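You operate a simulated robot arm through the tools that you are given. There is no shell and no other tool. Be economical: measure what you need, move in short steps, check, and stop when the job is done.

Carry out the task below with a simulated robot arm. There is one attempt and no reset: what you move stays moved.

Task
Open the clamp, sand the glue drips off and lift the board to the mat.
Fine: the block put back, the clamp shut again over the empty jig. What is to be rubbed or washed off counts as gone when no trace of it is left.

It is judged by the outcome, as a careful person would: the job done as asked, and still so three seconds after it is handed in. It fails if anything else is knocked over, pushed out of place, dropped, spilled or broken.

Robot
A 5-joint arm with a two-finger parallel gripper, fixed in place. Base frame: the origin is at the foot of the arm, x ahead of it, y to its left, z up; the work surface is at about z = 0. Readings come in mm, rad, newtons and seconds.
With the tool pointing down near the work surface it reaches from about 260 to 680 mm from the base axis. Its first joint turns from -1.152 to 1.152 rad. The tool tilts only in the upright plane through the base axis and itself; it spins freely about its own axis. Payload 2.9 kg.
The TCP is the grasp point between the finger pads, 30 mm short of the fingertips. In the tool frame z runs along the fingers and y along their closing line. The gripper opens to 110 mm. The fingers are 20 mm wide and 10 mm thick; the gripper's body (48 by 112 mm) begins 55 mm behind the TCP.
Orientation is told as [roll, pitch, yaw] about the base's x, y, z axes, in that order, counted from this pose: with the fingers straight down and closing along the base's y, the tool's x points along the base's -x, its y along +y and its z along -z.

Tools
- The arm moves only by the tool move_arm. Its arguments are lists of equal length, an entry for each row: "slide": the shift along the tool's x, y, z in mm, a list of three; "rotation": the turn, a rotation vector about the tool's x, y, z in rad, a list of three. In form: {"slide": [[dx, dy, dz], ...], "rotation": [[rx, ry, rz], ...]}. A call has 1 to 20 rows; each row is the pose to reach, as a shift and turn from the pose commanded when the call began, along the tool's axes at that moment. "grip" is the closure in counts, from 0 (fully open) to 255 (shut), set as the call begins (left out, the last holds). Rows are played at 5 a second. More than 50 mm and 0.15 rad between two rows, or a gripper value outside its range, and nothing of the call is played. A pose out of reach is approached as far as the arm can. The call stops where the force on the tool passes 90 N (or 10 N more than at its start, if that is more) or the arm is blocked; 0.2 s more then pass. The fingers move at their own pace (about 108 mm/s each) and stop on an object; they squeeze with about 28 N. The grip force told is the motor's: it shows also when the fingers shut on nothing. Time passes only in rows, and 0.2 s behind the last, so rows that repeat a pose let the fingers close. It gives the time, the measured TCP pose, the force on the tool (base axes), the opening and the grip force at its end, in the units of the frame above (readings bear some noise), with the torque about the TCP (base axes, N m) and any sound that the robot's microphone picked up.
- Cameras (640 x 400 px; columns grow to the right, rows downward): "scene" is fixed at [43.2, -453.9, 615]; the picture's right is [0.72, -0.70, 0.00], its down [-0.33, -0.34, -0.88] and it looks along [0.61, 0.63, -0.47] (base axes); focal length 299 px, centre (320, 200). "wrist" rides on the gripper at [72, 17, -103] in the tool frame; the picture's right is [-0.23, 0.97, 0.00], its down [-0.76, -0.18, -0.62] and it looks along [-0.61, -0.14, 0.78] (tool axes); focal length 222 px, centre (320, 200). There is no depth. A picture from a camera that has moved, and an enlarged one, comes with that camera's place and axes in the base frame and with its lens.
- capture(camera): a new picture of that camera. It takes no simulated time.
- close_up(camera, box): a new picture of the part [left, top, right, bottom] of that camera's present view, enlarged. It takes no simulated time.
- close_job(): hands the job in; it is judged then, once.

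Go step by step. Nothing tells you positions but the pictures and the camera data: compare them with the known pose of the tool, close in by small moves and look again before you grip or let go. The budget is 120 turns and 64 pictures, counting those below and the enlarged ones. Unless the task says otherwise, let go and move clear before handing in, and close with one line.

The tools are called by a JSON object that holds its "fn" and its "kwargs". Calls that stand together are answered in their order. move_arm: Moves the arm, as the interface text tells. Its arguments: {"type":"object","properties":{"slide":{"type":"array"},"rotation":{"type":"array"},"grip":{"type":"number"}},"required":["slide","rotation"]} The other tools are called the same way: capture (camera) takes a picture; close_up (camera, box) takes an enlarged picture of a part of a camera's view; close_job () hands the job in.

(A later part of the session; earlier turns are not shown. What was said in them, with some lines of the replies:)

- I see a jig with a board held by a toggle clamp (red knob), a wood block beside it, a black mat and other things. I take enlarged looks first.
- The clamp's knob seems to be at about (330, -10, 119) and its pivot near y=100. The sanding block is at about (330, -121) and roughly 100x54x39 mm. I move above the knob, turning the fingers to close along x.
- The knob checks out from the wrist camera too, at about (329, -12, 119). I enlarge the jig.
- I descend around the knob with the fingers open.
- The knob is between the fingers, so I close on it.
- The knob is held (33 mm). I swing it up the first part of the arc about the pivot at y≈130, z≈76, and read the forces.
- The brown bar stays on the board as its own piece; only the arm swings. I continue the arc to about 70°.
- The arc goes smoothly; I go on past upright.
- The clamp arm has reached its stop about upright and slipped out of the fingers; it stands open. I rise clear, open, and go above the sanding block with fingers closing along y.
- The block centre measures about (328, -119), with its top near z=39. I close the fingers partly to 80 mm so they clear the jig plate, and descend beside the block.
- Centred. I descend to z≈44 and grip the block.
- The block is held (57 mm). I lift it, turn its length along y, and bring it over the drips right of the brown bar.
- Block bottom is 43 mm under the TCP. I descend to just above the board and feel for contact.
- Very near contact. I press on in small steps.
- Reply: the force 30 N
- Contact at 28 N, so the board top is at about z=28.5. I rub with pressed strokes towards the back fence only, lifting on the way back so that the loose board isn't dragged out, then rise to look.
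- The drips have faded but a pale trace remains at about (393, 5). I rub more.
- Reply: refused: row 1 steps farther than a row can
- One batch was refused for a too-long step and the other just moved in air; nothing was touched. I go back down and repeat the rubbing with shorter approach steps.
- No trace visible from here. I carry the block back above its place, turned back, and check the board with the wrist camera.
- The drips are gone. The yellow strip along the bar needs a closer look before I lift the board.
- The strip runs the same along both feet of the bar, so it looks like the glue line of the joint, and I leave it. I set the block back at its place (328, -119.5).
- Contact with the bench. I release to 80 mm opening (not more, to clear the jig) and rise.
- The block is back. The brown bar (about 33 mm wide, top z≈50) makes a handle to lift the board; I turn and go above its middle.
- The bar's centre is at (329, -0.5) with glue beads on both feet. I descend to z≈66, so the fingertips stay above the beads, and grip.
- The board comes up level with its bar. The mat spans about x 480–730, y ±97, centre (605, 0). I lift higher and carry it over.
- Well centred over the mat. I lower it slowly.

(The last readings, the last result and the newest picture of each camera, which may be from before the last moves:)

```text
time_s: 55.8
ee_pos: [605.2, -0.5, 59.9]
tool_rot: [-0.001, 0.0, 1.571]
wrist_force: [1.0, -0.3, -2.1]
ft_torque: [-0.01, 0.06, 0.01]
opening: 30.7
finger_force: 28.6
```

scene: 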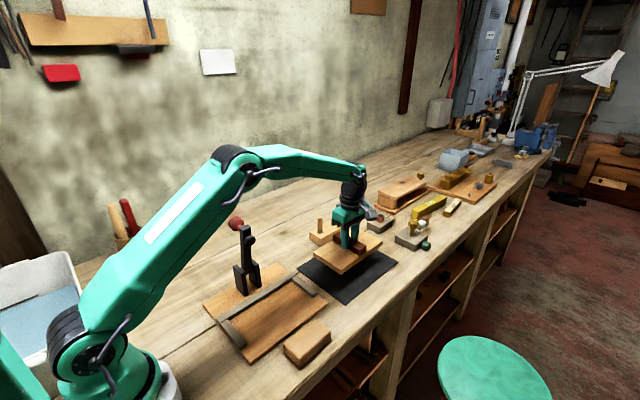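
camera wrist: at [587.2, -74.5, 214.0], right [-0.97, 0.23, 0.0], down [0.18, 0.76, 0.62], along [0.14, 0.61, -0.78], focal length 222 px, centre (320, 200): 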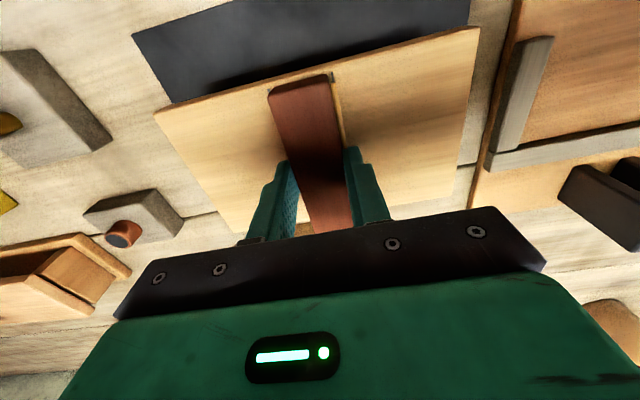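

{"fn": "move_arm", "kwargs": {"slide": [[0, 0, 1], [0, 0, 2], [0, 0, 3], [0, 0, 3]], "rotation": [[0, 0, 0], [0, 0, 0], [0, 0, 0], [0, 0, 0]]}}

{"fn": "close_up", "kwargs": {"camera": "scene", "box": [290, 200, 410, 310]}}

```text
time_s: 56.8
ee_pos: [605.2, -0.2, 57.8]
tool_rot: [0.001, 0.001, 1.571]
wrist_force: [-1.9, 0.4, 2.1]
ft_torque: [0.05, 0.08, 0.01]
opening: 31.1
finger_force: 27.7
```

```text
3.64 times, centred on (350, 255) of scene
camera zoom: at [43.1, -453.9, 615.1], right [0.72, -0.7, 0.0], down [-0.33, -0.34, -0.88], along [0.61, 0.63, -0.47], focal length 1087 px, centre (211, 0)
```

zoom: 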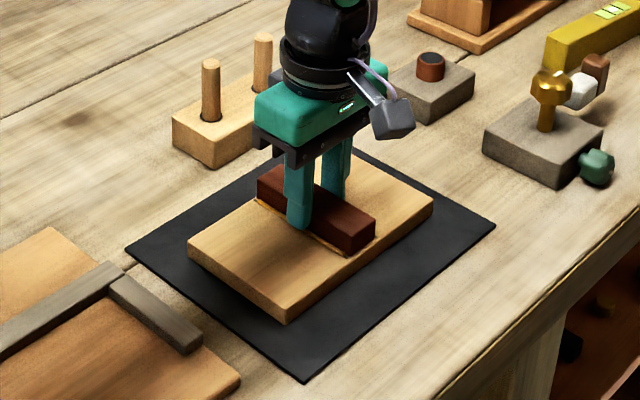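

It has just touched. I settle half a millimetre more, let go and rise.

{"fn": "move_arm", "kwargs": {"slide": [[0, 0, 0.7], [0, 0, 0.7]], "rotation": [[0, 0, 0], [0, 0, 0]]}}

{"fn": "move_arm", "kwargs": {"slide": [[0, 0, 0], [0, 0, 0], [0, 0, 0], [0, 0, -30], [0, 0, -70], [0, 0, -115], [0, 0, -160]], "rotation": [[0, 0, 0], [0, 0, 0], [0, 0, 0], [0, 0, 0], [0, 0, 0], [0, 0, 0], [0, 0, 0]], "grip": 68}}

{"fn": "close_up", "kwargs": {"camera": "scene", "box": [290, 200, 410, 310]}}

{"fn": "close_up", "kwargs": {"camera": "scene", "box": [190, 200, 340, 370]}}

```text
time_s: 57.4
ee_pos: [605.7, -1.5, 57.4]
tool_rot: [0.0, 0.0, 1.571]
wrist_force: [-6.7, 0.8, 10.7]
ft_torque: [0.02, 0.19, 0.01]
opening: 30.9
finger_force: 28.1
```

```text
time_s: 59.0
ee_pos: [603.6, -1.7, 218.1]
tool_rot: [0.002, 0.0, 1.572]
wrist_force: [-0.3, -0.2, 0.2]
ft_torque: [0.02, 0.03, 0.01]
opening: 80.7
finger_force: 0.0
```

```text
3.64 times, centred on (350, 255) of scene
camera zoom: at [43.2, -453.9, 615.0], right [0.72, -0.7, 0.0], down [-0.33, -0.34, -0.88], along [0.61, 0.63, -0.47], focal length 1087 px, centre (211, 0)
```

zoom: 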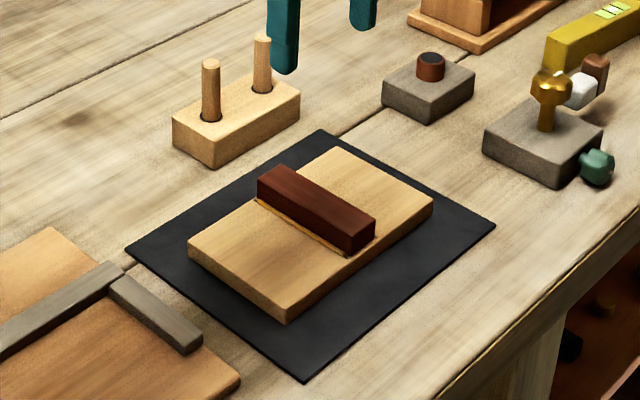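

```text
2.35 times, centred on (265, 285) of scene
camera zoom: at [43.2, -453.9, 615.0], right [0.72, -0.7, 0.0], down [-0.33, -0.34, -0.88], along [0.61, 0.63, -0.47], focal length 703 px, centre (449, 0)
```

zoom: 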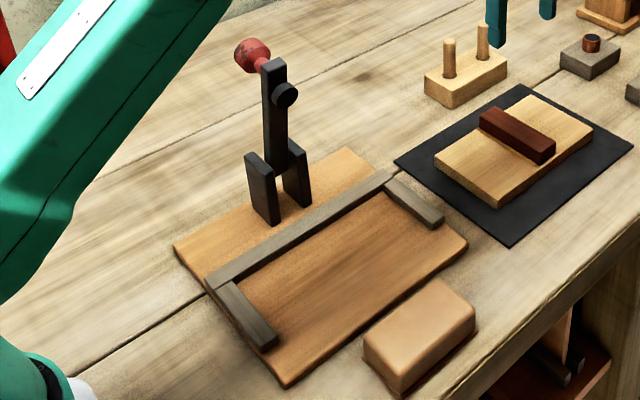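

The board rests on the mat. Next I close the clamp: rise, go back above the knob and locate it with the wrist camera.

{"fn": "move_arm", "kwargs": {"slide": [[0, 0, -45], [0, 0, -90], [-15, 30, -95], [-30, 60, -95], [-45, 90, -95], [-60, 120, -95], [-75, 150, -95], [-90, 180, -95], [-105, 210, -95], [-120, 240, -95], [-130, 260, -95], [-138, 274, -95], [-138, 274, -95]], "rotation": [[0, 0, 0], [0, 0, 0], [0, 0, 0], [0, 0, 0], [0, 0, 0], [0, 0, 0], [0, 0, 0], [0, 0, 0], [0, 0, 0], [0, 0, 0], [0, 0, 0], [0, 0, 0], [0, 0, 0]]}}

{"fn": "capture", "kwargs": {"camera": "wrist"}}

{"fn": "close_up", "kwargs": {"camera": "scene", "box": [190, 170, 330, 310]}}

```text
time_s: 61.8
ee_pos: [330.7, 136.8, 313.2]
tool_rot: [0.001, 0.001, 1.571]
wrist_force: [-0.7, 0.6, 0.3]
ft_torque: [-0.02, -0.01, -0.01]
opening: 80.6
finger_force: 0.1
```

```text
22 pictures are left
camera wrist: at [313.1, 64.2, 414.3], right [-0.97, 0.23, 0.0], down [0.18, 0.76, 0.62], along [0.14, 0.61, -0.78], focal length 222 px, centre (320, 200)
```

wrist: 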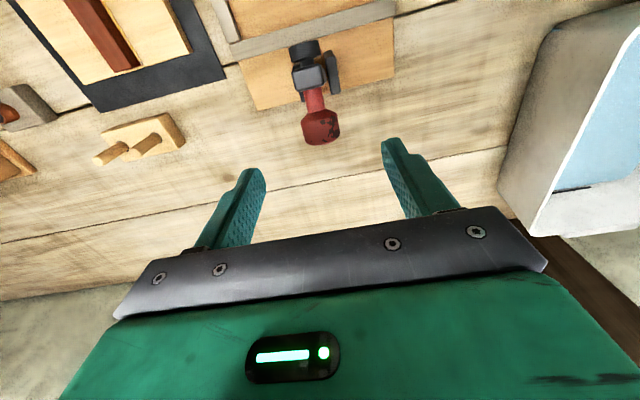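

```text
2.86 times, centred on (260, 240) of scene
camera zoom: at [43.2, -453.9, 615.0], right [0.72, -0.7, 0.0], down [-0.33, -0.34, -0.88], along [0.61, 0.63, -0.47], focal length 854 px, centre (491, 86)
```

zoom: 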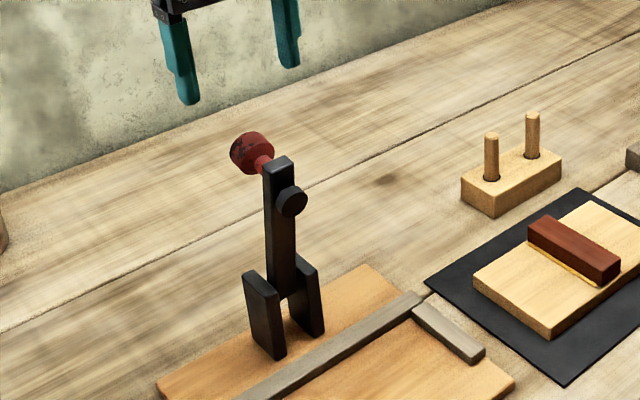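

The knob is at about (328, 138, 216), with the arm at its open stop. I descend around it and close.

{"fn": "move_arm", "kwargs": {"slide": [[-1, 2, 40], [-1, 2, 70], [-1, 2, 83], [-1, 2, 83]], "rotation": [[0, 0, 0], [0, 0, 0], [0, 0, 0], [0, 0, 0]]}}

{"fn": "move_arm", "kwargs": {"slide": [[0, 0, 0], [0, 0, 0], [0, 0, 0]], "rotation": [[0, 0, 0], [0, 0, 0], [0, 0, 0]], "grip": 255}}

{"fn": "close_up", "kwargs": {"camera": "scene", "box": [190, 170, 330, 310]}}

```text
time_s: 62.8
ee_pos: [328.6, 137.5, 229.3]
tool_rot: [0.0, 0.002, 1.572]
wrist_force: [0.5, -0.3, -0.2]
ft_torque: [0.02, 0.0, -0.03]
opening: 80.4
finger_force: 0.1
```

```text
time_s: 63.6
ee_pos: [330.3, 137.6, 228.4]
tool_rot: [0.0, -0.001, 1.57]
wrist_force: [11.4, -2.0, -7.9]
ft_torque: [0.08, -0.21, 0.08]
opening: 33.1
finger_force: 44.9
```

```text
2.86 times, centred on (260, 240) of scene
camera zoom: at [43.2, -453.9, 615.1], right [0.72, -0.7, 0.0], down [-0.33, -0.34, -0.88], along [0.61, 0.63, -0.47], focal length 854 px, centre (491, 86)
```

zoom: 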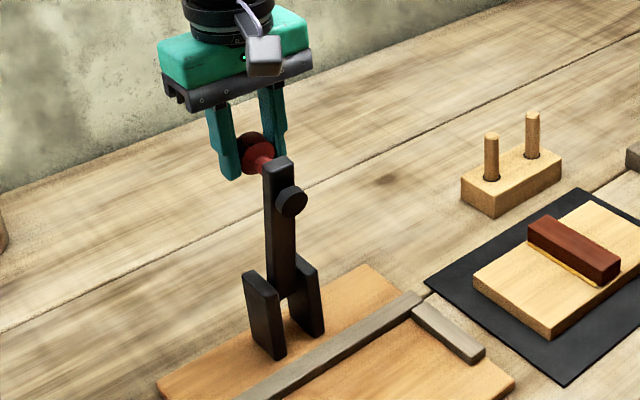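

Held. I swing it forward along the arc.

{"fn": "move_arm", "kwargs": {"slide": [[8.5, -1, -0.7], [17, -1, -1], [29, -1, -0.5], [41, -1, 1], [53, -1, 3.7], [64.5, -1, 7.4], [75.7, -1, 12], [86.5, -1, 17.6], [86.5, -1, 17.6]], "rotation": [[0, 0, 0], [0, 0, 0], [0, 0, 0], [0, 0, 0], [0, 0, 0], [0, 0, 0], [0, 0, 0], [0, 0, 0], [0, 0, 0]]}}

{"fn": "close_up", "kwargs": {"camera": "scene", "box": [190, 170, 350, 340]}}

```text
time_s: 65.6
ee_pos: [329.6, 50.9, 212.4]
tool_rot: [0.0, 0.0, 1.572]
wrist_force: [-4.2, 4.3, 7.5]
ft_torque: [1.08, 0.07, 0.02]
opening: 33.0
finger_force: 45.3
```

```text
2.35 times, centred on (270, 255) of scene
camera zoom: at [43.1, -453.9, 615.0], right [0.72, -0.7, 0.0], down [-0.33, -0.34, -0.88], along [0.61, 0.63, -0.47], focal length 703 px, centre (438, 71)
```

zoom: 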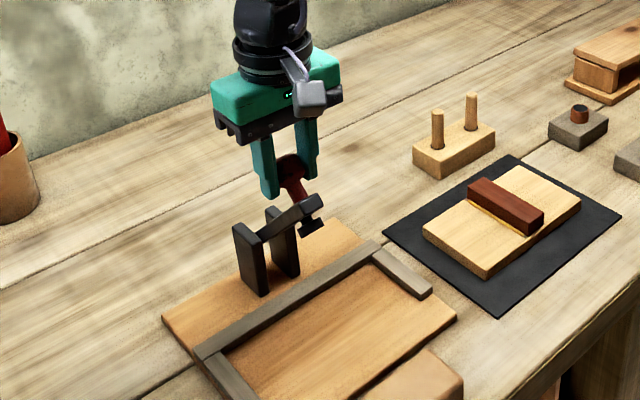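

{"fn": "move_arm", "kwargs": {"slide": [[10.2, 0, 6.5], [19.8, 0, 13.9], [28.8, 0, 22.1], [37, 0, 31.1], [44.4, 0, 40.7], [50.9, 0, 50.9], [56.5, 0, 61.7], [61.1, 0, 72.9], [63.5, 0, 79.4], [63.5, 0, 79.4]], "rotation": [[0, 0, 0], [0, 0, 0], [0, 0, 0], [0, 0, 0], [0, 0, 0], [0, 0, 0], [0, 0, 0], [0, 0, 0], [0, 0, 0], [0, 0, 0]]}}

{"fn": "close_up", "kwargs": {"camera": "scene", "box": [190, 200, 350, 370]}}

```text
time_s: 67.8
ee_pos: [330.2, -12.1, 130.5]
tool_rot: [0.002, 0.001, 1.572]
wrist_force: [-3.6, 5.9, -1.0]
ft_torque: [0.8, 0.04, 0.02]
opening: 32.7
finger_force: 45.2
```

```text
2.35 times, centred on (270, 285) of scene
camera zoom: at [43.2, -453.9, 615.0], right [0.72, -0.7, 0.0], down [-0.33, -0.34, -0.88], along [0.61, 0.63, -0.47], focal length 703 px, centre (438, 0)
```

zoom: 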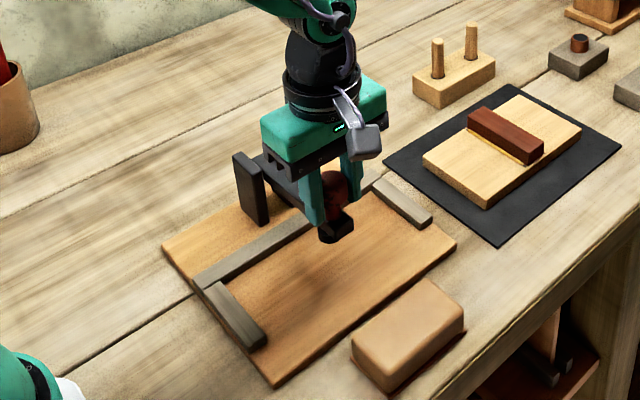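

The arm is back level as at the start. I test gently for its lower stop.

{"fn": "move_arm", "kwargs": {"slide": [[0.5, 0, 2], [1, 0, 4], [1, 0, 4]], "rotation": [[0, 0, 0], [0, 0, 0], [0, 0, 0]]}}

```text
time_s: 68.6
ee_pos: [330.6, -13.9, 127.3]
tool_rot: [0.0, 0.001, 1.571]
wrist_force: [-5.0, 6.0, 0.6]
ft_torque: [1.21, 0.06, 0.04]
opening: 33.3
finger_force: 45.0
```

{"fn": "move_arm", "kwargs": {"slide": [[0.7, 0, 3], [1.4, 0, 6], [1.4, 0, 6]], "rotation": [[0, 0, 0], [0, 0, 0], [0, 0, 0]]}}

{"fn": "close_up", "kwargs": {"camera": "scene", "box": [190, 200, 350, 370]}}

```text
time_s: 69.4
ee_pos: [330.5, -14.5, 122.9]
tool_rot: [-0.001, -0.001, 1.569]
wrist_force: [-13.0, -12.3, 18.3]
ft_torque: [0.46, 0.12, 0.03]
opening: 33.2
finger_force: 44.8
```

```text
2.35 times, centred on (270, 285) of scene
camera zoom: at [43.1, -453.9, 615.1], right [0.72, -0.7, 0.0], down [-0.33, -0.34, -0.88], along [0.61, 0.63, -0.47], focal length 703 px, centre (438, 0)
```

zoom: 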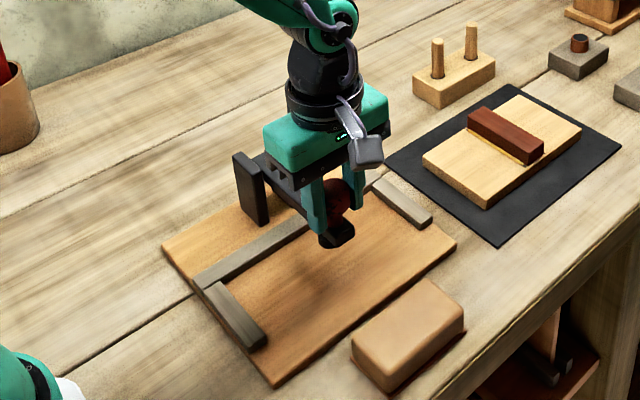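

It has met its stop, so the clamp is shut. I release and rise clear.

{"fn": "move_arm", "kwargs": {"slide": [[0, 0, 0], [0, 0, 0], [0, 0, 0], [0, 0, -40], [0, 0, -85], [0, 0, -130], [0, 0, -175], [0, 0, -200]], "rotation": [[0, 0, 0], [0, 0, 0], [0, 0, 0], [0, 0, 0], [0, 0, 0], [0, 0, 0], [0, 0, 0], [0, 0, 0]], "grip": 68}}

{"fn": "capture", "kwargs": {"camera": "scene"}}

{"fn": "close_up", "kwargs": {"camera": "scene", "box": [190, 220, 350, 370]}}

{"fn": "close_up", "kwargs": {"camera": "scene", "box": [310, 220, 390, 290]}}

```text
time_s: 71.2
ee_pos: [329.8, -14.0, 322.4]
tool_rot: [-0.002, -0.001, 1.573]
wrist_force: [0.4, 0.7, 0.3]
ft_torque: [0.01, 0.01, -0.01]
opening: 80.7
finger_force: 0.0
```

```text
16 pictures are left
```

scene: 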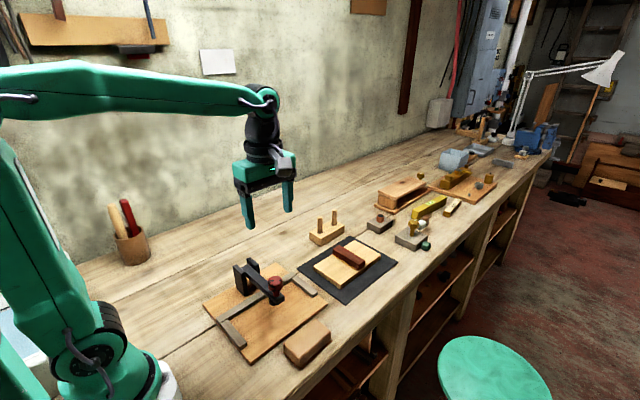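

```text
2.67 times, centred on (270, 295) of scene
camera zoom: at [43.2, -453.9, 615.0], right [0.72, -0.7, 0.0], down [-0.33, -0.34, -0.88], along [0.61, 0.63, -0.47], focal length 797 px, centre (453, -53)
```

zoom: 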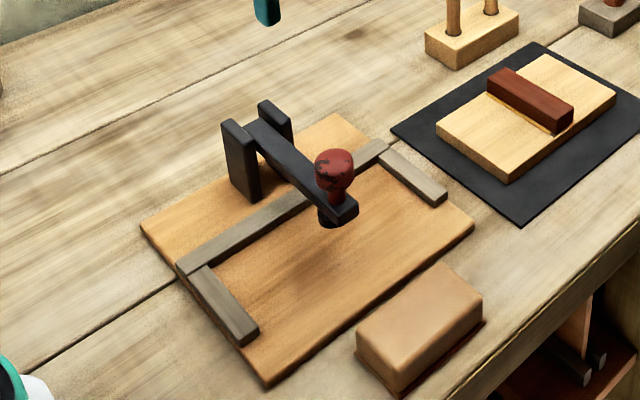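

```text
5.71 times, centred on (350, 255) of scene
camera zoom: at [43.2, -453.9, 615.0], right [0.72, -0.7, 0.0], down [-0.33, -0.34, -0.88], along [0.61, 0.63, -0.47], focal length 1708 px, centre (149, -114)
```

zoom: 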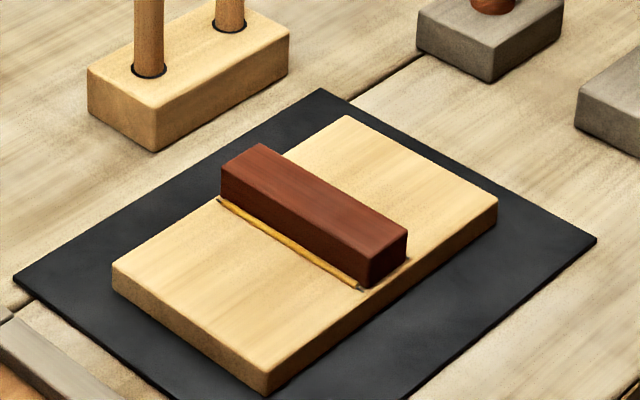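

The board is clean and lies on the mat, the block is back in its place, and the clamp is shut over the empty jig with the arm clear. I hand the job in.

{"fn": "close_job", "kwargs": {}}

```text
The job is handed in.
```

The clamp was opened, the glue drips sanded off, and the board put on the mat; the block is back in place and the clamp is shut over the empty jig. I left the yellow glue line along the feet of the brown bar, taking it for part of the joint.
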